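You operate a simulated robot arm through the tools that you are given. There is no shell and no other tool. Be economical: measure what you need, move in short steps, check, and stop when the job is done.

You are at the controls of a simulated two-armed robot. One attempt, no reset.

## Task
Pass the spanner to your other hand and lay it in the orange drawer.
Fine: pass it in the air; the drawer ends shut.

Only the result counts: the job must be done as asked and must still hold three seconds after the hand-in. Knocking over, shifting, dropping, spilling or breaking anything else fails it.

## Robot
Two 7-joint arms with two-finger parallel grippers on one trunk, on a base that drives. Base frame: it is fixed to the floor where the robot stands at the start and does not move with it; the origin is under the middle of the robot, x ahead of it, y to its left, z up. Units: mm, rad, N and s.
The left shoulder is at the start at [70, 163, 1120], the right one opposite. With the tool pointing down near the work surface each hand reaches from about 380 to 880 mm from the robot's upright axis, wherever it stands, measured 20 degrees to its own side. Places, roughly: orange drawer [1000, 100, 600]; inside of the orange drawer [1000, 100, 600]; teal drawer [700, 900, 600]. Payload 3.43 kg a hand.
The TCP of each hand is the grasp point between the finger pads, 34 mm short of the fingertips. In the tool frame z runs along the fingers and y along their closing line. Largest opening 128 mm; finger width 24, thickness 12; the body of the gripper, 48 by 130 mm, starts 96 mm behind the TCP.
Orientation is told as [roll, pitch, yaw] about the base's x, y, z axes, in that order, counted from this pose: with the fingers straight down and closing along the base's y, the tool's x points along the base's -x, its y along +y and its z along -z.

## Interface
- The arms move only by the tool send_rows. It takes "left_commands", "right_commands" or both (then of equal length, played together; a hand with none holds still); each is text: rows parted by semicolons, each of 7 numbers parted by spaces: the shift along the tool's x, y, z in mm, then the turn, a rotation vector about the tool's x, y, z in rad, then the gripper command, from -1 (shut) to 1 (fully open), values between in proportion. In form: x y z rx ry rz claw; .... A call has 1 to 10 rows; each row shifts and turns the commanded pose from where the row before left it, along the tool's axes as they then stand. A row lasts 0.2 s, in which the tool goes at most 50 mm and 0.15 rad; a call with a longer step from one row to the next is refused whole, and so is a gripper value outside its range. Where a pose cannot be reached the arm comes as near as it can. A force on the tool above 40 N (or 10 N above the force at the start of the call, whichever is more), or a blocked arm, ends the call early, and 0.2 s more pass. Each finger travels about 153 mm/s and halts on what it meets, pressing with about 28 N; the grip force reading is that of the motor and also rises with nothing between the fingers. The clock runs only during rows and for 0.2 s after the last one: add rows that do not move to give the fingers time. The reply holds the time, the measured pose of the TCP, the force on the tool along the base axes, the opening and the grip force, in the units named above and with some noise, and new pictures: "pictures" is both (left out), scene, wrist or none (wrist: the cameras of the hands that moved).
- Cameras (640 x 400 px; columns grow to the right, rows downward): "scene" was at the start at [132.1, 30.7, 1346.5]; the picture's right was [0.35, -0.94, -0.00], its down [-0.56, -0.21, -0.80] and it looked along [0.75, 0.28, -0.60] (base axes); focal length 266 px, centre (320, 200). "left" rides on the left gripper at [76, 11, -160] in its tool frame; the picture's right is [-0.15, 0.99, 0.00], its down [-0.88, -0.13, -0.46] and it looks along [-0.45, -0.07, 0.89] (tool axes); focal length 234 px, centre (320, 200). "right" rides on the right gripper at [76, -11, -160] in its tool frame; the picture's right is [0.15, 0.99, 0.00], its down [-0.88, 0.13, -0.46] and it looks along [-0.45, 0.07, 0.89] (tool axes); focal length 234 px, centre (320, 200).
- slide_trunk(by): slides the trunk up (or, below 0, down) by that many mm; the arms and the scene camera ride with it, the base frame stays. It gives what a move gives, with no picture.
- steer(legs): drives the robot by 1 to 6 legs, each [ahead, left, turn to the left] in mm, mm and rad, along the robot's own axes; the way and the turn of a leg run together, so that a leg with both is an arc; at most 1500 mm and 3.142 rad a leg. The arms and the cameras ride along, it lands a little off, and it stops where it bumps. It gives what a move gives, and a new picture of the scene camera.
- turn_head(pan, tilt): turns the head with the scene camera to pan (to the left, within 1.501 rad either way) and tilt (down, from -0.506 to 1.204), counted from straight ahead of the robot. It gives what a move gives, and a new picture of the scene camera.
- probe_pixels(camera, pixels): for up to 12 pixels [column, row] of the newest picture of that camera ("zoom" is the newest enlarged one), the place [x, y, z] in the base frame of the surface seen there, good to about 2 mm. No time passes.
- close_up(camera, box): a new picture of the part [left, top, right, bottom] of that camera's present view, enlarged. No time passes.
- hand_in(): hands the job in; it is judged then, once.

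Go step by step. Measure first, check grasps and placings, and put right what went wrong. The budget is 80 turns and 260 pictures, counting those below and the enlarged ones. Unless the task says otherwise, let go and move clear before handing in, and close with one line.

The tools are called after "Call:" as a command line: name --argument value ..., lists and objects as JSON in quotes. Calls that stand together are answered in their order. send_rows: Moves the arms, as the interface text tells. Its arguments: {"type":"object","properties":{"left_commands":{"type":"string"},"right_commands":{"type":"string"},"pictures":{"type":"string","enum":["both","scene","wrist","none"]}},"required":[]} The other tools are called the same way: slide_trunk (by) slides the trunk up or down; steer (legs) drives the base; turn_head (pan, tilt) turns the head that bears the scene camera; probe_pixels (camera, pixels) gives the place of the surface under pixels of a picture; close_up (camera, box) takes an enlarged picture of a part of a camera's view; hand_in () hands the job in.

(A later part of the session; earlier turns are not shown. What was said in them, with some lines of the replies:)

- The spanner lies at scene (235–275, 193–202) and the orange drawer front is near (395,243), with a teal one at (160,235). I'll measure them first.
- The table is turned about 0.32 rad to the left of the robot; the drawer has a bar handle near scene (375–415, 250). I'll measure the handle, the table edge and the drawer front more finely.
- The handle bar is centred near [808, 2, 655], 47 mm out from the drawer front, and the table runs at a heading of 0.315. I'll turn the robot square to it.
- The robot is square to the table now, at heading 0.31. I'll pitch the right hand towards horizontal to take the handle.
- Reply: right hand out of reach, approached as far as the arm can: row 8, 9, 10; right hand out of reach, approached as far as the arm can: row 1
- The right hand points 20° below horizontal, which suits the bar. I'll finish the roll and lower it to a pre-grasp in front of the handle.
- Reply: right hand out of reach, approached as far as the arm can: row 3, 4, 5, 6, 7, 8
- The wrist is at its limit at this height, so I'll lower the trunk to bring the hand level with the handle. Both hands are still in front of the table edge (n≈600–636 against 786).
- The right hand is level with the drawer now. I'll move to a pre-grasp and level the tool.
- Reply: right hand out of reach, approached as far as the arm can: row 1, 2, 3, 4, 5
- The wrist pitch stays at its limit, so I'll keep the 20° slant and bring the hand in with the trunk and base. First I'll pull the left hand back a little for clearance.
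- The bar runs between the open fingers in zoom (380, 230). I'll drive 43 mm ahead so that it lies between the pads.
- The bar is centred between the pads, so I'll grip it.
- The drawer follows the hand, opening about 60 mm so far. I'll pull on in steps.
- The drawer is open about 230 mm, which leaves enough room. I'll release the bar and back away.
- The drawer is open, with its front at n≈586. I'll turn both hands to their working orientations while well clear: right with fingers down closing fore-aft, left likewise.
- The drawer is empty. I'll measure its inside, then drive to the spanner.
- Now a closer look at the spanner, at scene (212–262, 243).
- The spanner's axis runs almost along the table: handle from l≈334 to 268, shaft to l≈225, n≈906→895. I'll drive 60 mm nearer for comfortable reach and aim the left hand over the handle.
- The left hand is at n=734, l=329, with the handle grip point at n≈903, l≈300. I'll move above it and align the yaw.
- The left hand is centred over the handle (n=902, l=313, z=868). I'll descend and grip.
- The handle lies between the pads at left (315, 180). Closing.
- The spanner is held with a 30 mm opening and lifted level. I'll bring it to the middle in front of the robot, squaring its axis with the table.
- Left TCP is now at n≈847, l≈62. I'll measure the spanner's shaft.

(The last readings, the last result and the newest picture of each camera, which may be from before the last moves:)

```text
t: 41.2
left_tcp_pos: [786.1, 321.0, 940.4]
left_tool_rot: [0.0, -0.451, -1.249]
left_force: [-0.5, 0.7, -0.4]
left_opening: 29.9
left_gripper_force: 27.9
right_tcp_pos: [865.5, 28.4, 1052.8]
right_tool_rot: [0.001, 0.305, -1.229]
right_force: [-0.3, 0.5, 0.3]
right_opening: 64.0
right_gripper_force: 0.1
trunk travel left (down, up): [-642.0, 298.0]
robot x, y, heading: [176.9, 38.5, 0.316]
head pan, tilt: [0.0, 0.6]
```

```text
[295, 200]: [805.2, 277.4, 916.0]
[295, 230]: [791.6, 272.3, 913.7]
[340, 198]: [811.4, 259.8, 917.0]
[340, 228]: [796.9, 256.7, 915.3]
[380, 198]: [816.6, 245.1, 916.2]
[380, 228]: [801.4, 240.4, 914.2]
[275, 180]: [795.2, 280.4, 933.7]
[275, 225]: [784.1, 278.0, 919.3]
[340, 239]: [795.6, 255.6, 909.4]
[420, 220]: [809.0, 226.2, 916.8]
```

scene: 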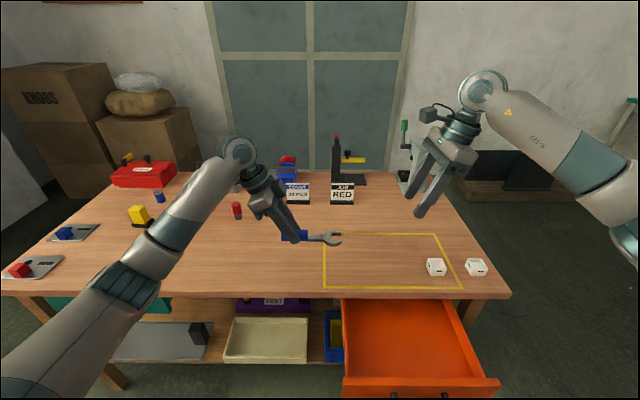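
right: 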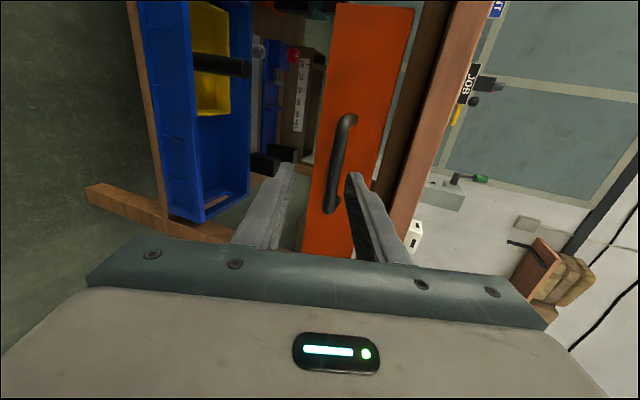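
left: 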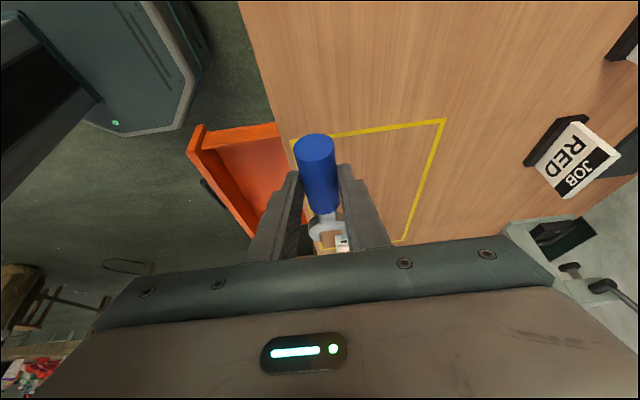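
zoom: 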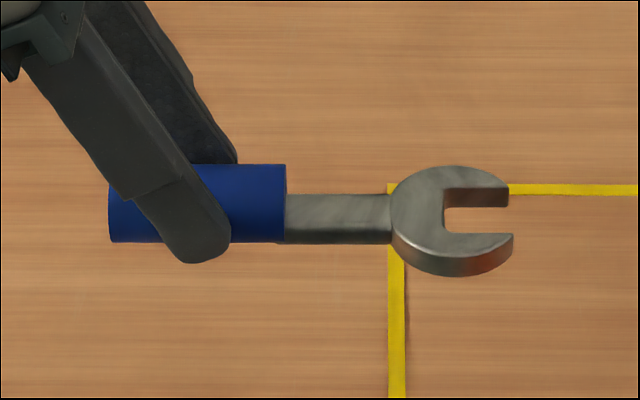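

The shaft's mid lies at n≈844, l≈-4, z≈910. I'll move the right hand to 100 mm back along its approach line.

Call:
send_rows --right_commands "0 0 0 -0.007 0 0.022 0;36.6 2.6 17.6 0 0 0 0;36.6 2.6 17.6 0 0 0 0;36.6 2.6 17.6 0 0 0 0;36.6 2.6 17.6 0 0 0 0;36.6 2.6 17.6 0 0 0 0;0 0 0 0 0 0 0" --pictures "both"

```text
t: 42.8
left_tcp_pos: [784.4, 318.7, 940.8]
left_tool_rot: [-0.001, -0.448, -1.249]
left_force: [0.2, -0.6, -0.4]
left_opening: 29.9
left_gripper_force: 27.6
right_tcp_pos: [815.2, 222.4, 1025.4]
right_tool_rot: [0.001, 0.307, -1.253]
right_force: [-0.1, -0.1, 0.0]
right_opening: 64.1
right_gripper_force: 0.2
trunk travel left (down, up): [-642.0, 298.0]
robot x, y, heading: [175.9, 40.1, 0.317]
head pan, tilt: [0.0, 0.6]
```

scene: 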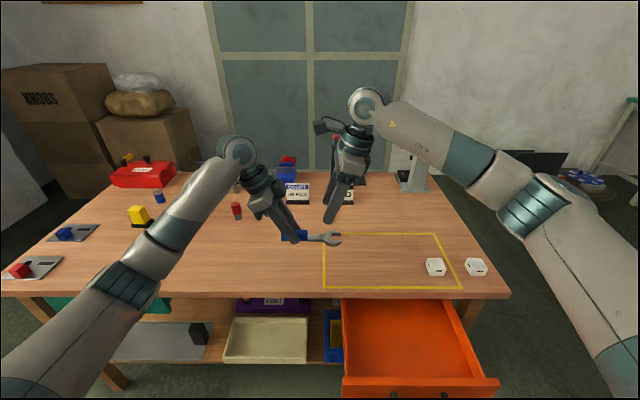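
right: 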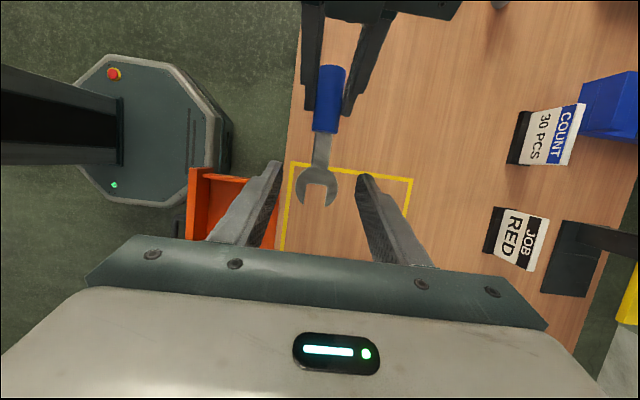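

The fingers straddle the spanner's line in the right picture (315, 180). I'll advance along the tool axis to the shaft.

Call:
send_rows --right_commands "0.2 0.1 25.3 0 0 0 0;0.2 0.1 25.3 0 0 0 0;0.2 0.1 25.3 0 0 0 0;0.2 0.1 25.3 0 0 0 0;0 0 0 0 0 0 0" --pictures "both"

Call:
close_up --camera "scene" --box '[265, 175, 393, 255]'

```text
t: 44.0
left_tcp_pos: [784.3, 319.6, 942.4]
left_tool_rot: [0.0, -0.448, -1.25]
left_force: [0.4, -0.1, -0.9]
left_opening: 30.1
left_gripper_force: 28.0
right_tcp_pos: [805.8, 251.8, 928.3]
right_tool_rot: [0.001, 0.305, -1.254]
right_force: [0.2, 0.2, -0.2]
right_opening: 64.1
right_gripper_force: 0.2
trunk travel left (down, up): [-642.0, 298.0]
robot x, y, heading: [174.4, 37.8, 0.321]
head pan, tilt: [0.0, 0.6]
```

scene: 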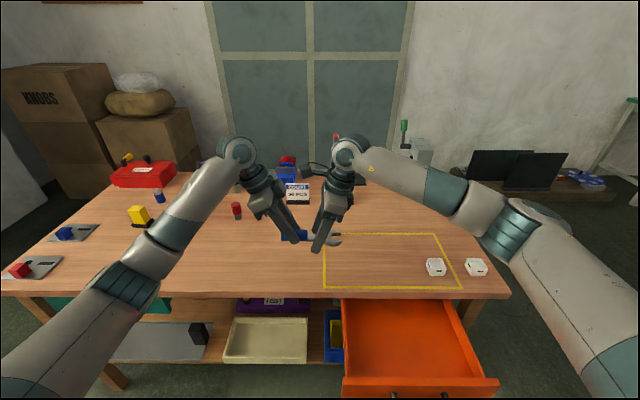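
right: 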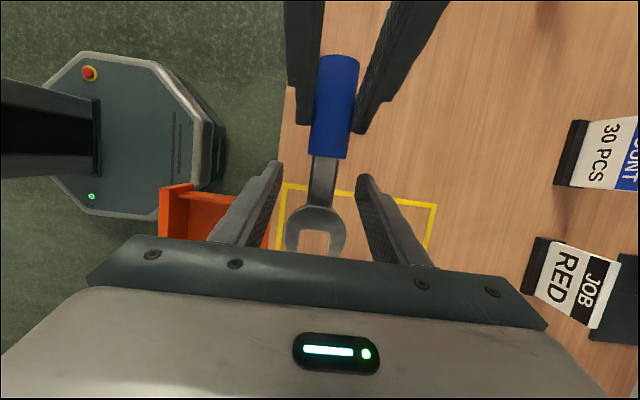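

```text
5.00 times, centred on (329, 215) of scene
```

zoom: 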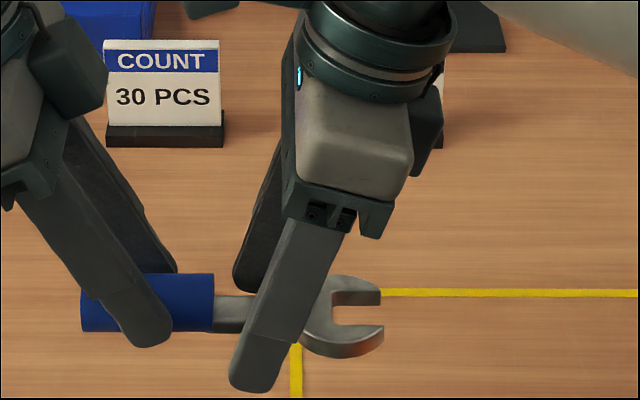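

Both fingers straddle the shaft between handle and head. Closing the right gripper.

Call:
send_rows --right_commands "0 0 0 0 0 0 -1;0 0 0 0 0 0 -1;0 0 0 0 0 0 -1;0 0 0 0 0 0 -1" --pictures "both"

Call:
close_up --camera "scene" --box '[265, 175, 393, 255]'

```text
t: 45.0
left_tcp_pos: [785.9, 319.7, 942.2]
left_tool_rot: [-0.002, -0.451, -1.251]
left_force: [-15.6, -5.1, 5.3]
left_opening: 30.2
left_gripper_force: 28.2
right_tcp_pos: [807.0, 251.7, 929.2]
right_tool_rot: [0.002, 0.306, -1.255]
right_force: [15.8, 5.1, -4.3]
right_opening: 21.3
right_gripper_force: 27.9
trunk travel left (down, up): [-642.0, 298.0]
robot x, y, heading: [179.5, 39.7, 0.32]
head pan, tilt: [0.0, 0.6]
```

scene: 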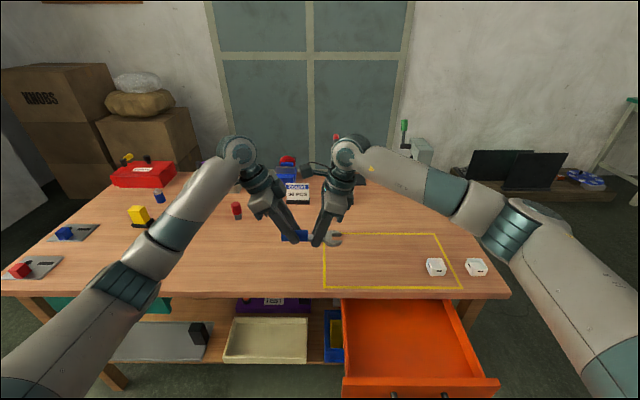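
right: 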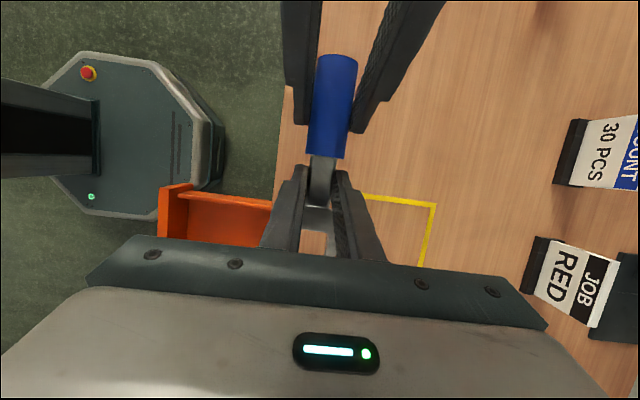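

```text
5.00 times, centred on (329, 215) of scene
```

zoom: 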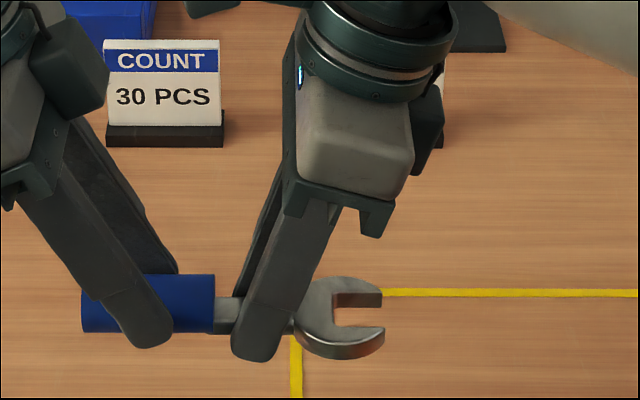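

The right hand grips the shaft with a 21 mm opening and 28 N. I'll release with the left and draw it back along its axis.

Call:
send_rows --left_commands "0 0 0 0 0 0 -0.3;0 0 0 0 0 0 0;0 0 0 0 0 0 0;0 0 -25 0 0 0 0;0 0 -40 0 0 0 0;0 0 -40 0 0 0 0;0 0 -40 0 0 0 0" --right_commands "0 0 0 0 0 0 -1;0 0 0 0 0 0 -1;0 0 0 0 0 0 -1;0 0 0 0 0 0 -1;0 0 0 0 0 0 -1;0 0 0 0 0 0 -1;0 0 0 0 0 0 -1" --pictures "both"

Call:
close_up --camera "scene" --box '[265, 175, 393, 255]'

```text
t: 46.6
left_tcp_pos: [764.4, 378.4, 1070.8]
left_tool_rot: [-0.001, -0.448, -1.249]
left_force: [0.6, 0.5, -0.1]
left_opening: 63.8
left_gripper_force: 0.1
right_tcp_pos: [805.3, 251.1, 929.1]
right_tool_rot: [0.001, 0.306, -1.253]
right_force: [0.2, 0.0, -0.1]
right_opening: 21.3
right_gripper_force: 28.1
trunk travel left (down, up): [-642.0, 298.0]
robot x, y, heading: [178.7, 40.2, 0.316]
head pan, tilt: [0.0, 0.6]
```

scene: 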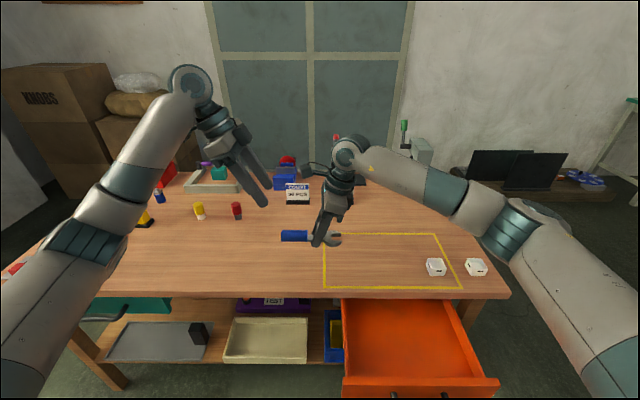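
right: 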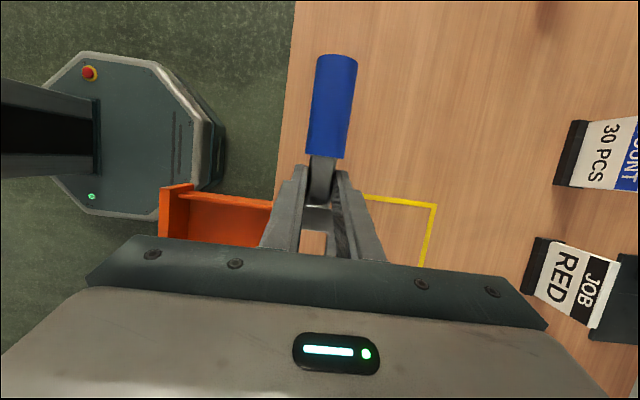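
left: 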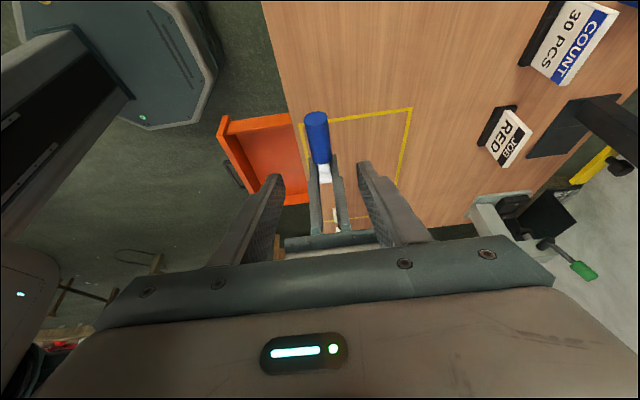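

```text
5.00 times, centred on (329, 215) of scene
```

zoom: 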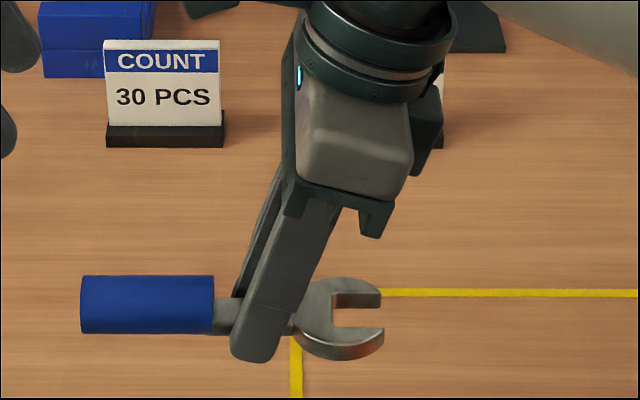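

The spanner now hangs level from the right hand alone. I'll carry it over the open drawer at height.

Call:
send_rows --right_commands "-33.3 -21.6 -10.5 0 0 0 -1;-33.3 -21.6 -10.5 0 0 0 -1;-33.3 -21.6 -10.5 0 0 0 -1;-33.3 -21.6 -10.5 0 0 0 -1;-33.3 -21.6 -10.5 0 0 0 -1;-33.3 -21.6 -10.5 0 0 0 -1;-33.3 -21.6 -10.5 0 0 0 -1;0 0 0 0 0 0 -1" --pictures "none"

Call:
turn_head --pan -0.3 --tilt 0.85

```text
t: 48.4
left_tcp_pos: [765.4, 379.4, 1071.3]
left_tool_rot: [-0.002, -0.449, -1.246]
left_force: [0.0, -0.2, 0.1]
left_opening: 64.0
left_gripper_force: 0.0
right_tcp_pos: [739.1, -25.9, 929.7]
right_tool_rot: [-0.002, 0.305, -1.249]
right_force: [-0.8, 0.2, -1.2]
right_opening: 21.2
right_gripper_force: 28.1
trunk travel left (down, up): [-642.0, 298.0]
robot x, y, heading: [178.0, 38.6, 0.318]
head pan, tilt: [0.0, 0.6]
```

```text
t: 49.2
left_tcp_pos: [765.6, 377.5, 1072.3]
left_tool_rot: [0.002, -0.448, -1.249]
left_force: [-0.2, 0.0, -1.2]
left_opening: 64.1
left_gripper_force: 0.1
right_tcp_pos: [738.2, -26.8, 929.8]
right_tool_rot: [-0.001, 0.305, -1.254]
right_force: [0.9, 0.0, -1.5]
right_opening: 21.3
right_gripper_force: 27.8
trunk travel left (down, up): [-642.0, 298.0]
robot x, y, heading: [179.5, 39.0, 0.321]
head pan, tilt: [-0.3, 0.85]
```

scene: 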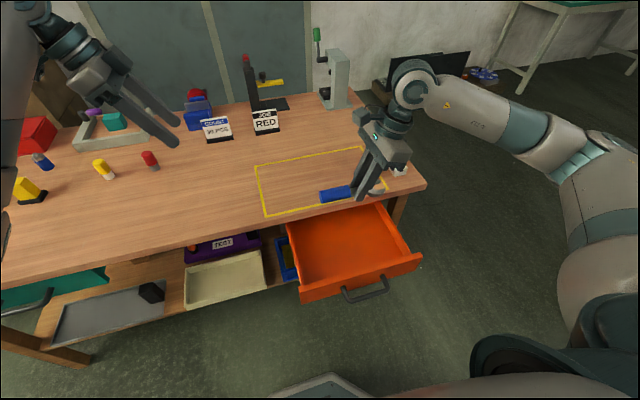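

The spanner is over the drawer's opening (n=694, l=-254). I'll lower it 200 mm.

Call:
send_rows --right_commands "-12 0 38.2 0 0 0 -1;-12 0 38.2 0 0 0 -1;-12 0 38.2 0 0 0 -1;-12 0 38.2 0 0 0 -1;-12 0 38.2 0 0 0 -1;0 0 0 0 0 0 -1" --pictures "both"

```text
t: 50.6
left_tcp_pos: [765.7, 379.2, 1071.4]
left_tool_rot: [0.0, -0.449, -1.25]
left_force: [0.0, 0.0, -0.1]
left_opening: 64.1
left_gripper_force: 0.1
right_tcp_pos: [737.8, -26.6, 728.3]
right_tool_rot: [0.001, 0.306, -1.252]
right_force: [-0.3, 0.5, -1.0]
right_opening: 21.4
right_gripper_force: 27.9
trunk travel left (down, up): [-642.0, 298.0]
robot x, y, heading: [179.8, 43.0, 0.318]
head pan, tilt: [-0.3, 0.85]
```

scene: 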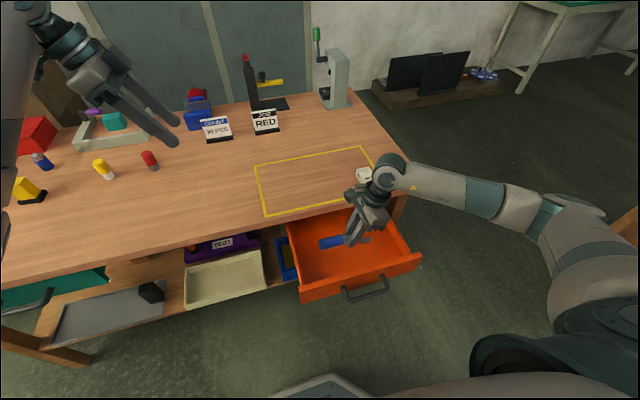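
right: 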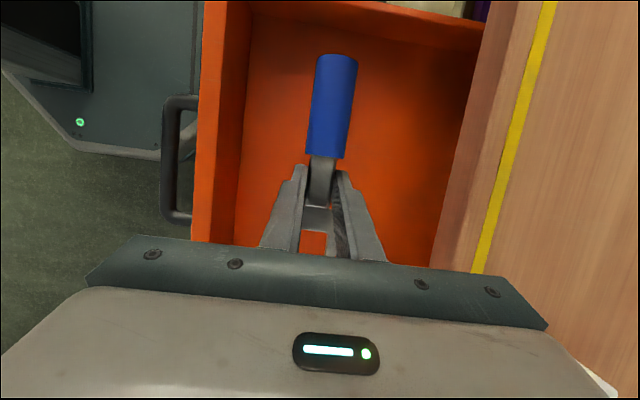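

The spanner is inside the walls and the table edge is clear. I'll lower the last 60 mm.

Call:
send_rows --right_commands "-6 0 19.1 0 0 0 -1;-6 0 19.1 0 0 0 -1;-4.5 0 14.3 0 0 0 -1;-2 0 6.5 0 0 0 -1;0 0 0 0 0 0 -1" --pictures "both"

Call:
close_up --camera "scene" --box '[272, 190, 432, 290]'

```text
t: 51.8
left_tcp_pos: [764.5, 378.7, 1071.7]
left_tool_rot: [0.0, -0.447, -1.251]
left_force: [0.6, -0.1, 0.7]
left_opening: 64.2
left_gripper_force: 0.1
right_tcp_pos: [737.2, -26.5, 665.7]
right_tool_rot: [0.001, 0.306, -1.254]
right_force: [-0.5, -0.1, -0.3]
right_opening: 21.3
right_gripper_force: 27.8
trunk travel left (down, up): [-642.0, 298.0]
robot x, y, heading: [178.6, 38.2, 0.317]
head pan, tilt: [-0.3, 0.85]
```

scene: 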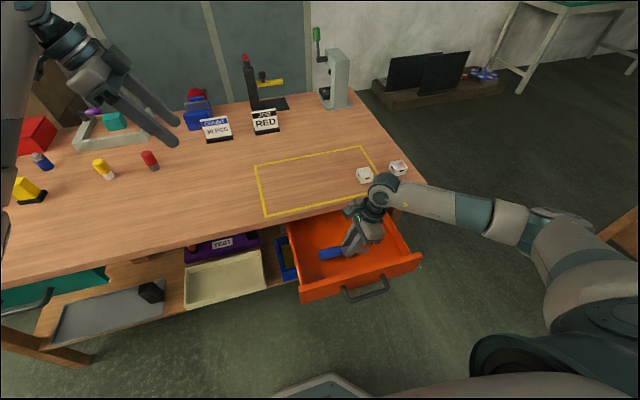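
right: 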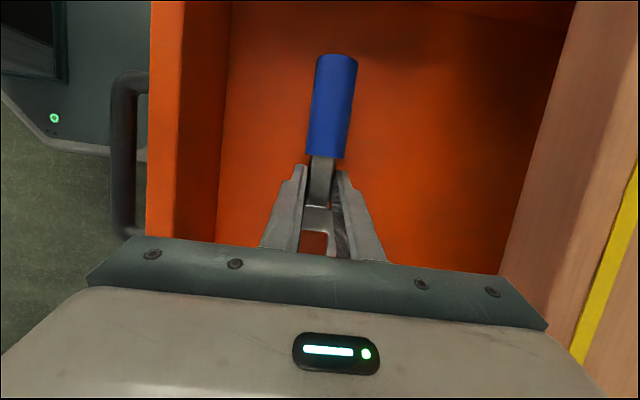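

```text
4.00 times, centred on (352, 240) of scene
```

zoom: 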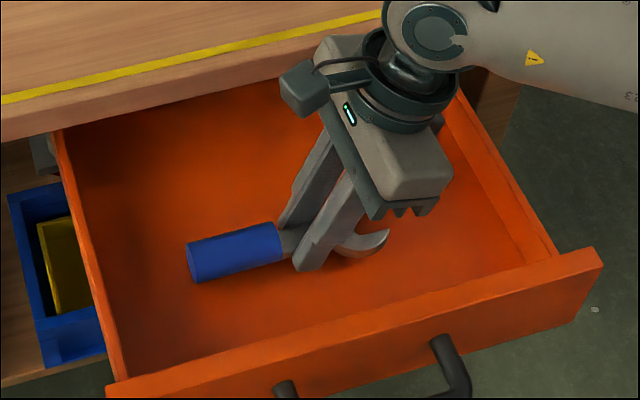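

The spanner is a few millimetres above the floor. I'll release it and withdraw upwards.

Call:
send_rows --right_commands "-0.6 0 1.9 0 0 0 -1;0 0 0 0 0 0 -0.55;0 0 0 0 0 0 -0.3;0 0 0 0 0 0 -0.3;0 0 -20 0 0 0 -0.3;0 0 -40 0 0 0 -0.3;12 0 -38.2 0 0 0 -0.3;12 0 -38.2 0 0 0 -0.3;12 0 -38.2 0 0 0 -0.3;12 0 -38.2 0 0 0 -0.3" --pictures "both"

Call:
close_up --camera "scene" --box '[272, 190, 432, 290]'

```text
t: 54.0
left_tcp_pos: [765.0, 378.9, 1070.8]
left_tool_rot: [-0.001, -0.452, -1.248]
left_force: [-0.1, -0.5, 0.0]
left_opening: 63.8
left_gripper_force: 0.1
right_tcp_pos: [744.2, -41.8, 884.5]
right_tool_rot: [0.001, 0.306, -1.253]
right_force: [-0.3, 0.4, 0.4]
right_opening: 44.9
right_gripper_force: 0.0
trunk travel left (down, up): [-642.0, 298.0]
robot x, y, heading: [181.2, 42.4, 0.317]
head pan, tilt: [-0.3, 0.85]
```

scene: 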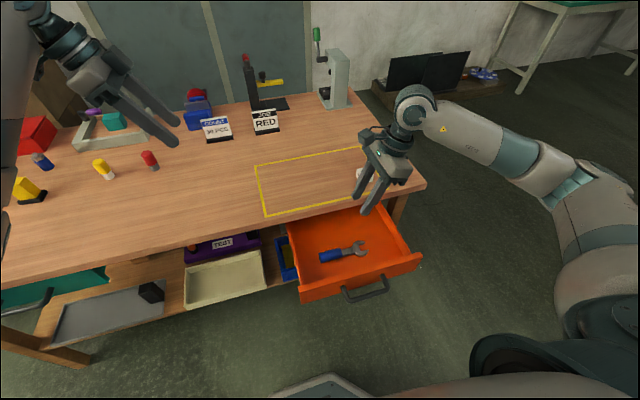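
right: 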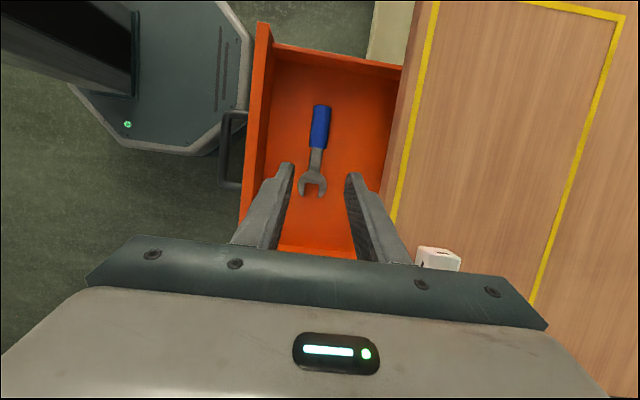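

```text
4.00 times, centred on (352, 240) of scene
```

zoom: 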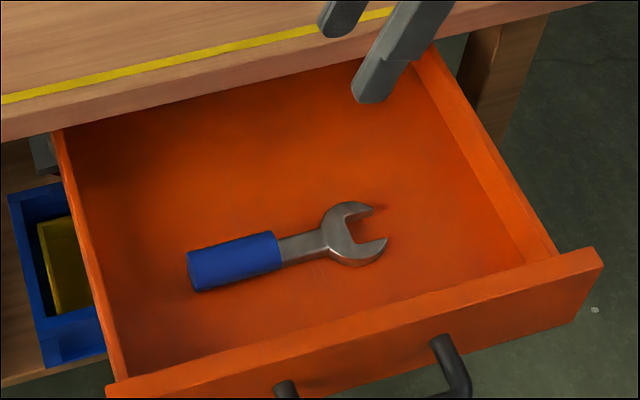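

The spanner lies flat in the drawer at zoom (290, 250). I'll back the robot off and turn the right hand straight down, closing sideways, to push on the handle bar.

Call:
steer --legs '[[-220, 0, -0.002]]'

Call:
send_rows --right_commands "0 0 0 0 -0.15 0 -0.3;0 0 0 0 -0.15 0 -0.3;0 0 0 0 0 -0.15 -0.3;0 0 0 0 0 -0.15 -0.3;0 0 0 0 0 -0.15 -0.3;0 0 0 0 0 -0.15 -0.3;0 0 0 0 0 -0.15 -0.3;0 0 0 0 0 -0.15 -0.3;0 0 0 0 0 -0.15 -0.3;0 0 0 0 0 -0.15 -0.3" --pictures "none"

Call:
send_rows --right_commands "0 0 0 0 0 -0.15 -0.3;0 0 0 0 0 -0.15 -0.3;0 0 0 0 0 -0.07 -0.3;0 0 0 0 0 0 -0.3" --pictures "both"

```text
t: 55.6
left_tcp_pos: [558.0, 310.0, 1072.3]
left_tool_rot: [0.001, -0.449, -1.251]
left_force: [-0.1, -0.1, -0.5]
left_opening: 63.8
left_gripper_force: 0.1
right_tcp_pos: [536.2, -112.7, 883.8]
right_tool_rot: [0.001, 0.304, -1.253]
right_force: [0.3, -0.4, 0.7]
right_opening: 45.0
right_gripper_force: 0.2
trunk travel left (down, up): [-642.0, 298.0]
robot x, y, heading: [-29.2, -28.3, 0.319]
head pan, tilt: [-0.3, 0.85]
```

scene: 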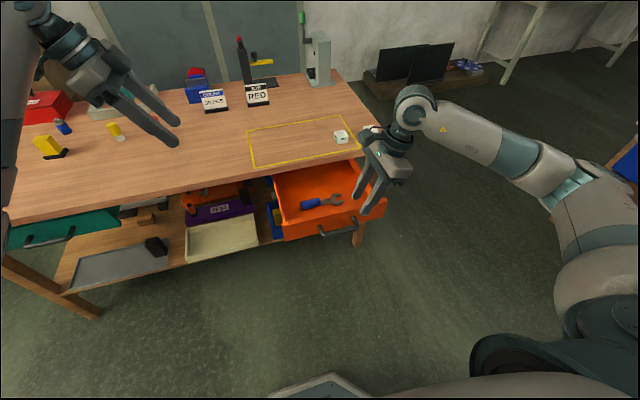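

```text
t: 57.9
left_tcp_pos: [557.6, 309.0, 1070.6]
left_tool_rot: [0.0, -0.449, -1.252]
left_force: [-0.1, -0.2, 1.0]
left_opening: 64.2
left_gripper_force: 0.0
right_tcp_pos: [536.7, -111.2, 883.0]
right_tool_rot: [0.006, 0.002, -0.054]
right_force: [-0.2, 1.5, 0.2]
right_opening: 44.9
right_gripper_force: 0.0
trunk travel left (down, up): [-642.0, 298.0]
robot x, y, heading: [-25.8, -28.4, 0.32]
head pan, tilt: [-0.3, 0.85]
```

```text
t: 58.9
left_tcp_pos: [558.6, 308.5, 1072.0]
left_tool_rot: [0.0, -0.45, -1.252]
left_force: [0.1, 0.0, 0.3]
left_opening: 64.1
left_gripper_force: 0.1
right_tcp_pos: [537.4, -111.6, 883.3]
right_tool_rot: [0.008, 0.0, 0.316]
right_force: [0.4, 0.2, 0.4]
right_opening: 44.6
right_gripper_force: 0.1
trunk travel left (down, up): [-642.0, 298.0]
robot x, y, heading: [-28.4, -28.0, 0.318]
head pan, tilt: [-0.3, 0.85]
```

scene: 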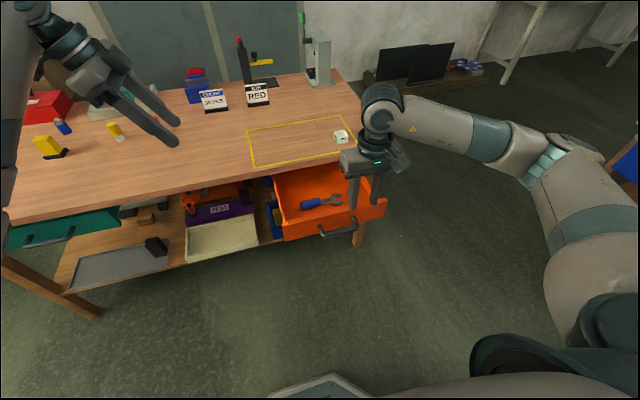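
right: 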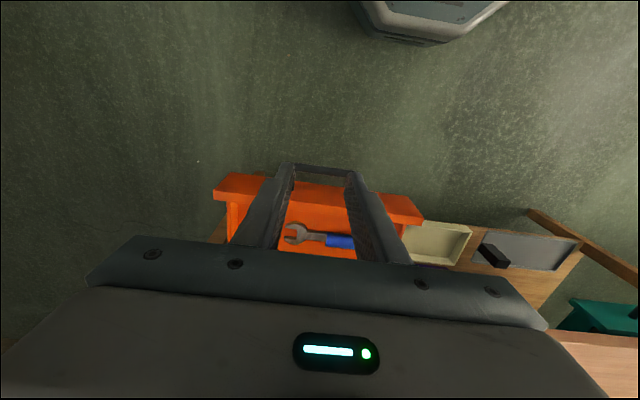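

The hand is at n=476, in front of the bar at n≈539. I'll lower it to handle height and centre it.

Call:
send_rows --right_commands "0 4 38.8 0 0 0 -0.3;0 4 38.8 0 0 0 -0.3;0 4 38.8 0 0 0 -0.3;0 4 38.8 0 0 0 -0.3;0 4 38.8 0 0 0 -0.3;0 4 38.8 0 0 0 -0.3;0 0 0 0 0 0 -0.3" --pictures "both"

```text
t: 60.5
left_tcp_pos: [557.7, 309.0, 1071.4]
left_tool_rot: [0.0, -0.449, -1.251]
left_force: [-1.3, -0.2, 0.4]
left_opening: 64.1
left_gripper_force: 0.0
right_tcp_pos: [528.7, -88.4, 649.8]
right_tool_rot: [0.005, 0.0, 0.316]
right_force: [0.1, 0.2, -0.9]
right_opening: 44.8
right_gripper_force: 0.1
trunk travel left (down, up): [-642.0, 298.0]
robot x, y, heading: [-28.7, -28.3, 0.321]
head pan, tilt: [-0.3, 0.85]
```

scene: 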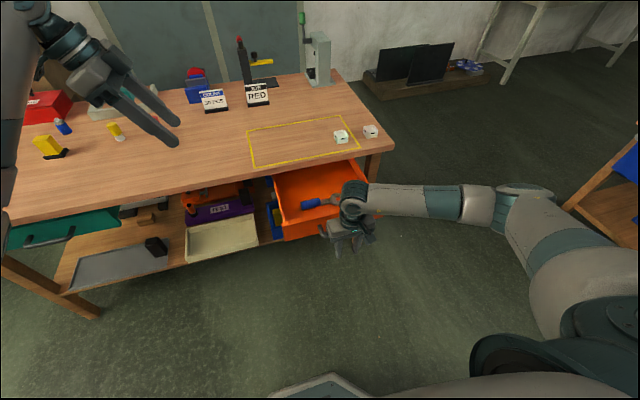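
right: 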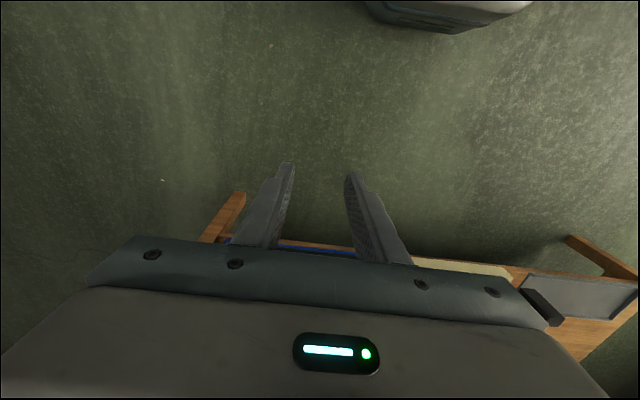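

The fingers are in front of the bar at the right height. I'll push by driving ahead, first part.

Call:
steer --legs '[[150, 0, -0.004]]'

Call:
close_up --camera "right" --box '[160, 100, 480, 300]'

```text
t: 61.8
left_tcp_pos: [702.1, 354.8, 1072.0]
left_tool_rot: [-0.001, -0.449, -1.253]
left_force: [0.0, 1.0, -0.3]
left_opening: 63.9
left_gripper_force: 0.0
right_tcp_pos: [671.7, -43.2, 649.1]
right_tool_rot: [0.005, 0.0, 0.313]
right_force: [0.3, -0.4, 0.0]
right_opening: 44.9
right_gripper_force: 0.0
trunk travel left (down, up): [-642.0, 298.0]
robot x, y, heading: [111.9, 18.4, 0.315]
head pan, tilt: [-0.3, 0.85]
```

scene: 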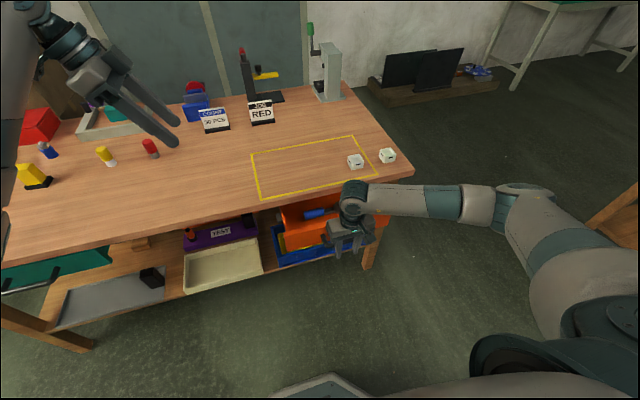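

```text
2.00 times, centred on (320, 200) of right
```

zoom: 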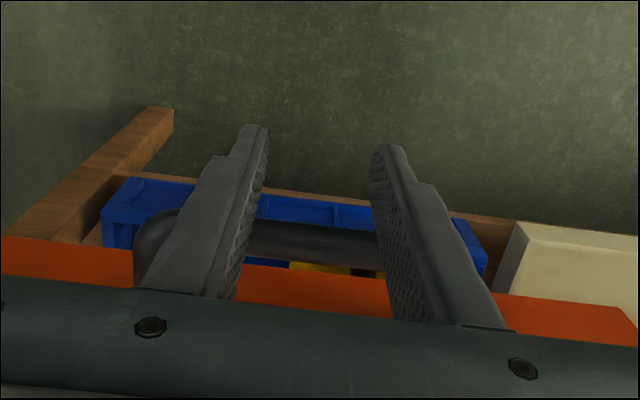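

The drawer is moving in, with its bar against the fingers. On with the push, stopping short of the end.

Call:
steer --legs '[[105, 0, 0]]'

```text
t: 63.0
left_tcp_pos: [801.4, 387.9, 1071.5]
left_tool_rot: [0.0, -0.451, -1.252]
left_force: [0.2, 0.1, 0.1]
left_opening: 63.9
left_gripper_force: 0.1
right_tcp_pos: [772.1, -8.5, 649.5]
right_tool_rot: [0.004, 0.0, 0.314]
right_force: [0.6, 0.6, -0.3]
right_opening: 44.9
right_gripper_force: 0.0
trunk travel left (down, up): [-642.0, 298.0]
robot x, y, heading: [209.8, 51.7, 0.317]
head pan, tilt: [-0.3, 0.85]
```

scene: 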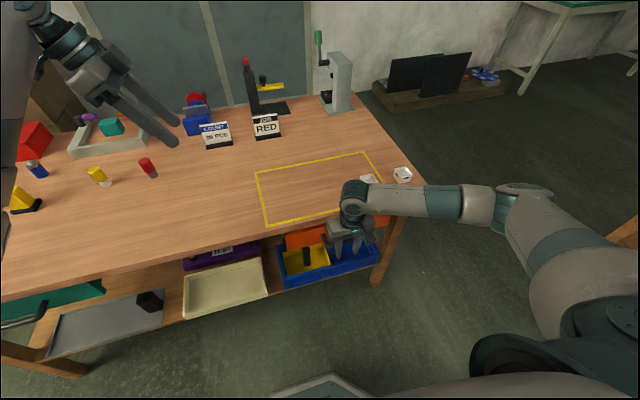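

About 19 mm remain. I'll push that with the arm in small, force-guarded steps.

Call:
send_rows --right_commands "-5 0 0 0 0 0 -0.3;-5 0 0 0 0 0 -0.3;-4 0 0 0 0 0 -0.3;-3 0 0 0 0 0 -0.3;-2 0 0 0 0 0 -0.3;-2 0 0 0 0 0 -0.3;-2 0 0 0 0 0 -0.3" --pictures "both"

```text
t: 64.2
left_tcp_pos: [797.9, 386.4, 1073.3]
left_tool_rot: [0.002, -0.451, -1.255]
left_force: [0.0, 0.1, -0.2]
left_opening: 64.1
left_gripper_force: 0.0
right_tcp_pos: [780.4, -6.0, 648.8]
right_tool_rot: [0.008, 0.011, 0.316]
right_force: [-16.1, -6.0, 8.4]
right_opening: 45.0
right_gripper_force: 0.0
trunk travel left (down, up): [-642.0, 298.0]
robot x, y, heading: [210.1, 51.6, 0.321]
head pan, tilt: [-0.3, 0.85]
stopped in row 5 (right hand): the force on the tool passed its limit (the readings are from after the stop); the commanded pose is now the measured one
```

scene: 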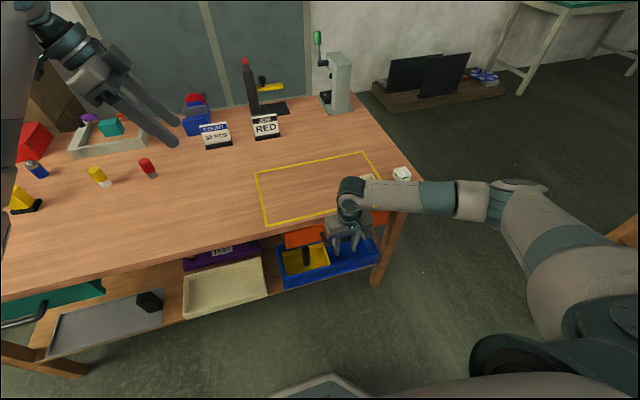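
right: 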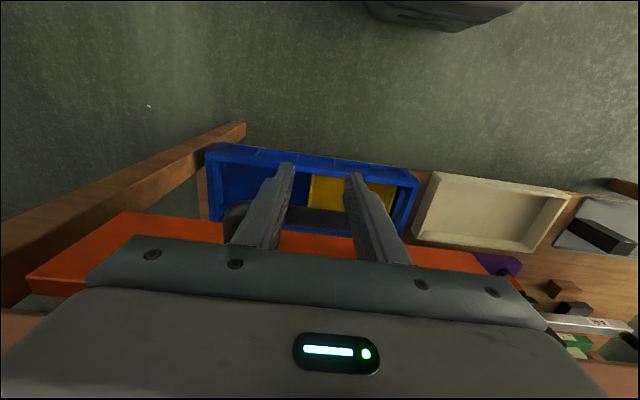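

The push was stopped at n=740. I'll measure whether the drawer front has reached its closed place (n≈815).

Call:
probe_pixels --camera "right" --pixels '[[140, 225], [80, 265], [50, 265], [430, 255], [300, 215], [320, 220], [20, 325]]'

Call:
probe_pixels --camera "scene" --pixels '[[300, 237], [380, 219], [320, 232], [300, 228]]'

Call:
close_up --camera "scene" --box '[270, 170, 430, 270]'

```text
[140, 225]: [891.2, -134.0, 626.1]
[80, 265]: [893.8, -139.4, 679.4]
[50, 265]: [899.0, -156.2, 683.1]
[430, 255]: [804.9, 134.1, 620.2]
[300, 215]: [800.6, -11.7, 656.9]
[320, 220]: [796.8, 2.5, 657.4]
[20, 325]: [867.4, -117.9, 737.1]
```

```text
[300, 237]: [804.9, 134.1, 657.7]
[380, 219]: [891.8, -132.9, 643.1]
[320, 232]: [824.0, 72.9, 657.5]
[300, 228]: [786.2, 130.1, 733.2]
```

```text
4.00 times, centred on (350, 220) of scene
```

zoom: 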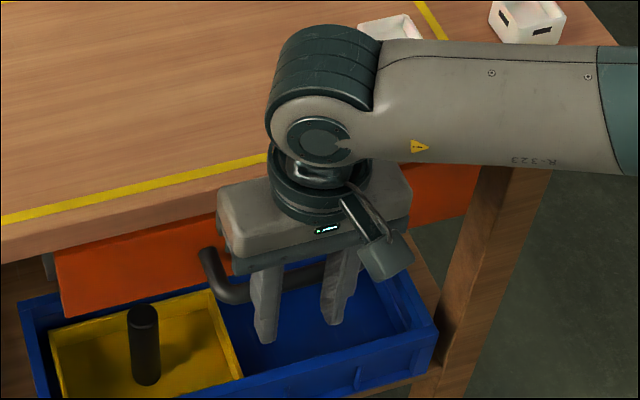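

The drawer front is at n≈807, 8 mm short of shut; the gripper's body may be near the table edge. I'll back off slightly, tilt the hand so its body leans towards the robot, and push again.

Call:
send_rows --right_commands "25 0 0 0 0 0 -0.3;15 0 0 0 0 0 -0.3;0 0 0 0 -0.15 0 -0.3;0 0 0 0 -0.15 0 -0.3;0 0 0 0 -0.15 0 -0.3;0 0 0 0 -0.1 0 -0.3;0 0 0 0 0 0 -0.3" --pictures "both"

Call:
probe_pixels --camera "scene" --pixels '[[300, 237], [380, 219]]'

Call:
close_up --camera "scene" --box '[270, 170, 430, 270]'

```text
t: 65.8
left_tcp_pos: [800.0, 387.2, 1072.6]
left_tool_rot: [-0.002, -0.448, -1.253]
left_force: [0.3, -0.4, -0.1]
left_opening: 64.1
left_gripper_force: 0.0
right_tcp_pos: [746.3, -19.0, 648.1]
right_tool_rot: [0.005, -0.491, 0.309]
right_force: [0.2, -0.7, -0.2]
right_opening: 44.7
right_gripper_force: 0.1
right hand out of reach, approached as far as the arm can: row 6
trunk travel left (down, up): [-642.0, 298.0]
robot x, y, heading: [212.8, 48.3, 0.314]
head pan, tilt: [-0.3, 0.85]
```

scene: 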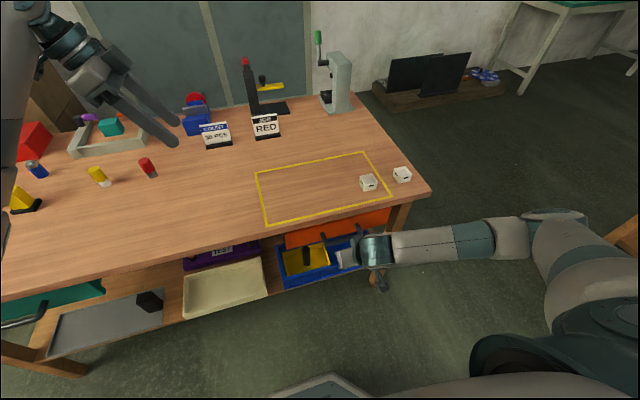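
right: 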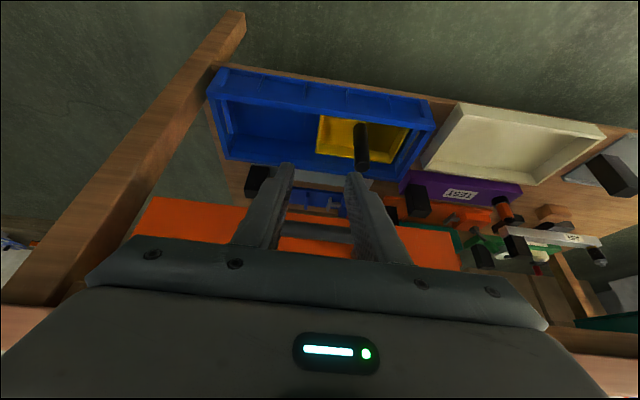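

```text
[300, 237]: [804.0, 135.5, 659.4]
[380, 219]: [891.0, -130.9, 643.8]
```

```text
4.00 times, centred on (350, 220) of scene
```

zoom: 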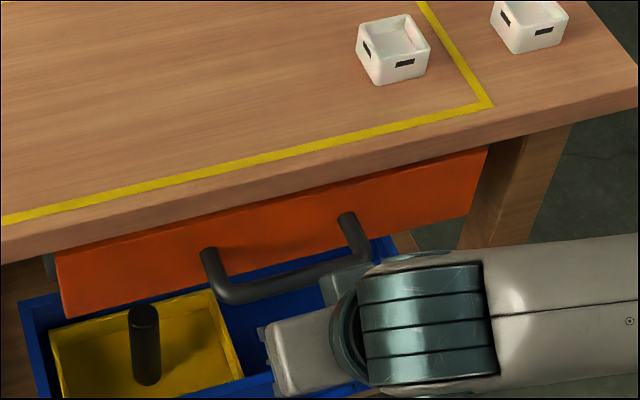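

The drawer is still about 9 mm out and the hand now leans clear of the table. I'll drive 28 mm up and finish with guarded arm steps.

Call:
steer --legs '[[28, 0, 0]]'

Call:
send_rows --right_commands "-4.4 0 2.35 0 0 0 -0.3;-3.5 0 1.9 0 0 0 -0.3;-3.5 0 1.9 0 0 0 -0.3;-2.6 0 1.4 0 0 0 -0.3;-2.6 0 1.4 0 0 0 -0.3;-2.6 0 1.4 0 0 0 -0.3" --pictures "both"

Call:
close_up --camera "scene" --box '[270, 170, 430, 270]'

```text
t: 66.6
left_tcp_pos: [824.9, 395.6, 1072.3]
left_tool_rot: [0.003, -0.448, -1.254]
left_force: [0.6, 0.6, -0.1]
left_opening: 63.8
left_gripper_force: 0.1
right_tcp_pos: [770.0, -9.6, 649.7]
right_tool_rot: [0.007, -0.491, 0.311]
right_force: [-0.2, 0.5, 0.9]
right_opening: 45.0
right_gripper_force: 0.0
trunk travel left (down, up): [-642.0, 298.0]
robot x, y, heading: [236.2, 57.7, 0.311]
head pan, tilt: [-0.3, 0.85]
```

scene: 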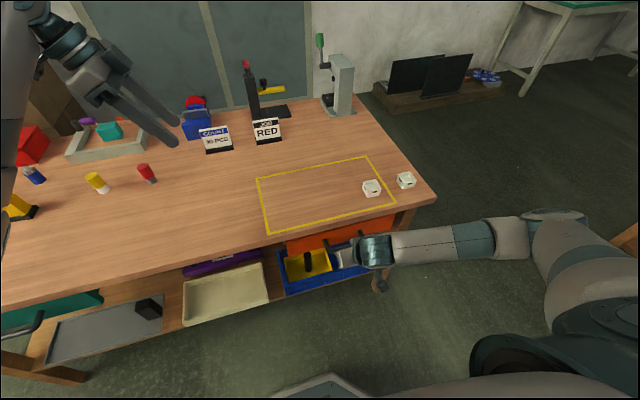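

```text
t: 68.0
left_tcp_pos: [825.4, 393.2, 1073.6]
left_tool_rot: [0.0, -0.449, -1.253]
left_force: [1.2, 0.2, -0.4]
left_opening: 64.1
left_gripper_force: 0.0
right_tcp_pos: [789.7, -4.3, 647.5]
right_tool_rot: [0.008, -0.487, 0.311]
right_force: [-16.7, -4.8, -0.9]
right_opening: 44.7
right_gripper_force: 0.1
trunk travel left (down, up): [-642.0, 298.0]
robot x, y, heading: [236.3, 55.1, 0.314]
head pan, tilt: [-0.3, 0.85]
```

scene: 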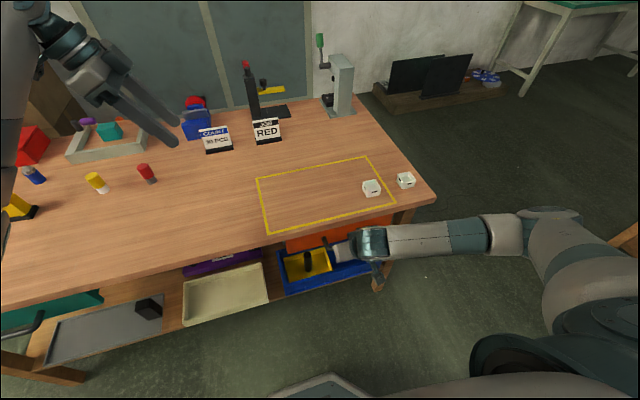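
right: 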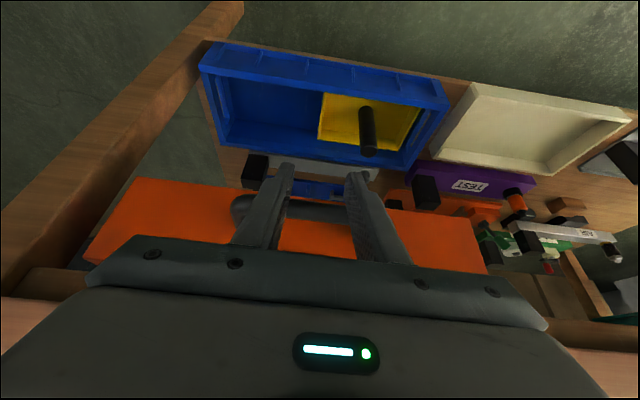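

```text
4.00 times, centred on (350, 220) of scene
```

zoom: 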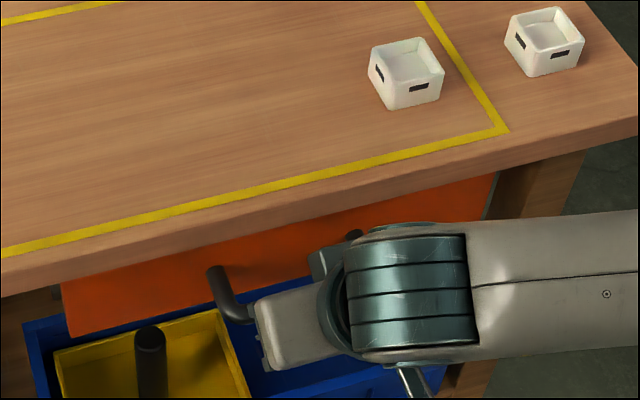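

The tool pushes with 17 N at n=749.5. I'll check the drawer front and the white boxes.

Call:
probe_pixels --camera "zoom" --pixels '[[100, 300], [170, 280], [440, 195], [480, 190], [400, 95], [535, 65]]'

Call:
probe_pixels --camera "right" --pixels '[[180, 195], [130, 220], [450, 235], [320, 212]]'

```text
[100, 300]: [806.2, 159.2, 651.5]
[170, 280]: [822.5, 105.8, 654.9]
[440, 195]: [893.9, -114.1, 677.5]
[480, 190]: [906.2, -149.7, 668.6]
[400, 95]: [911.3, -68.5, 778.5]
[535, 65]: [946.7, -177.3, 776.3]
```

```text
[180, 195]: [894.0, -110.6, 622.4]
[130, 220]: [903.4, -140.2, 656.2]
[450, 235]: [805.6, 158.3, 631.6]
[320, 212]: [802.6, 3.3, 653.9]
```

The front is at n≈815, the same as at the start, so the drawer is shut. I'll draw the hand straight back and verify.

Call:
send_rows --right_commands "4.4 0 -2.35 0 0 0 -0.3;8.8 0 -4.7 0 0 0 -0.3;0 0 0 0 0 0 -0.3" --pictures "none"

Call:
steer --legs '[[-250, 0, 0]]'

Call:
close_up --camera "scene" --box '[230, 130, 420, 249]'

```text
t: 68.8
left_tcp_pos: [827.6, 396.4, 1072.0]
left_tool_rot: [0.002, -0.45, -1.252]
left_force: [-0.1, 0.5, 0.2]
left_opening: 63.9
left_gripper_force: 0.1
right_tcp_pos: [779.5, -7.6, 647.2]
right_tool_rot: [0.007, -0.493, 0.312]
right_force: [0.1, 0.6, -0.2]
right_opening: 44.8
right_gripper_force: 0.2
trunk travel left (down, up): [-642.0, 298.0]
robot x, y, heading: [239.4, 58.2, 0.315]
head pan, tilt: [-0.3, 0.85]
```

```text
t: 70.6
left_tcp_pos: [588.0, 319.1, 1071.8]
left_tool_rot: [0.0, -0.449, -1.254]
left_force: [0.2, -0.4, -0.5]
left_opening: 64.0
left_gripper_force: 0.1
right_tcp_pos: [541.0, -84.5, 649.3]
right_tool_rot: [0.007, -0.49, 0.311]
right_force: [-0.8, 1.1, 0.5]
right_opening: 44.5
right_gripper_force: 0.1
trunk travel left (down, up): [-642.0, 298.0]
robot x, y, heading: [2.6, -18.5, 0.316]
head pan, tilt: [-0.3, 0.85]
```

scene: 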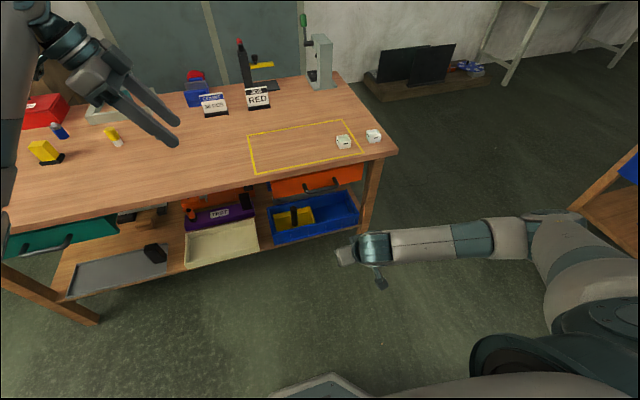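

```text
3.36 times, centred on (325, 190) of scene
```

zoom: 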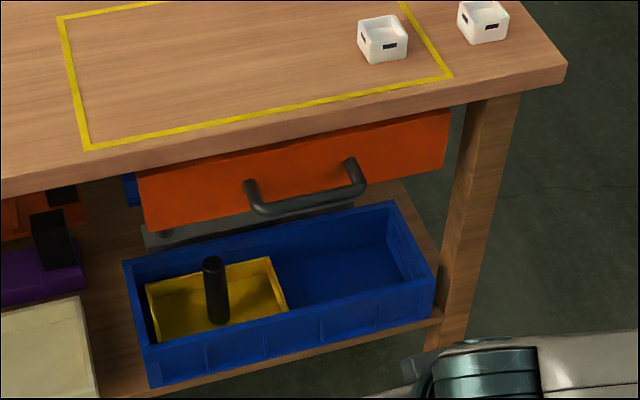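

The hand is clear and the bench looks undisturbed. One last measurement of the drawer front.

Call:
probe_pixels --camera "zoom" --pixels '[[160, 195], [230, 180], [430, 130], [310, 203]]'

```text
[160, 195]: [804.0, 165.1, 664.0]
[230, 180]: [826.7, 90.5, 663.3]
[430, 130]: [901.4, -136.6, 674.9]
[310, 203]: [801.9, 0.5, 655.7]
```

The drawer front reads n≈815 all along, the same as at the start. The spanner is inside and both hands are clear, so I'm handing in.

Call:
hand_in

```text
The job is handed in.
```

The left hand passed the spanner to the right in mid-air, the right laid it in the orange drawer, and the drawer is shut with both hands clear.
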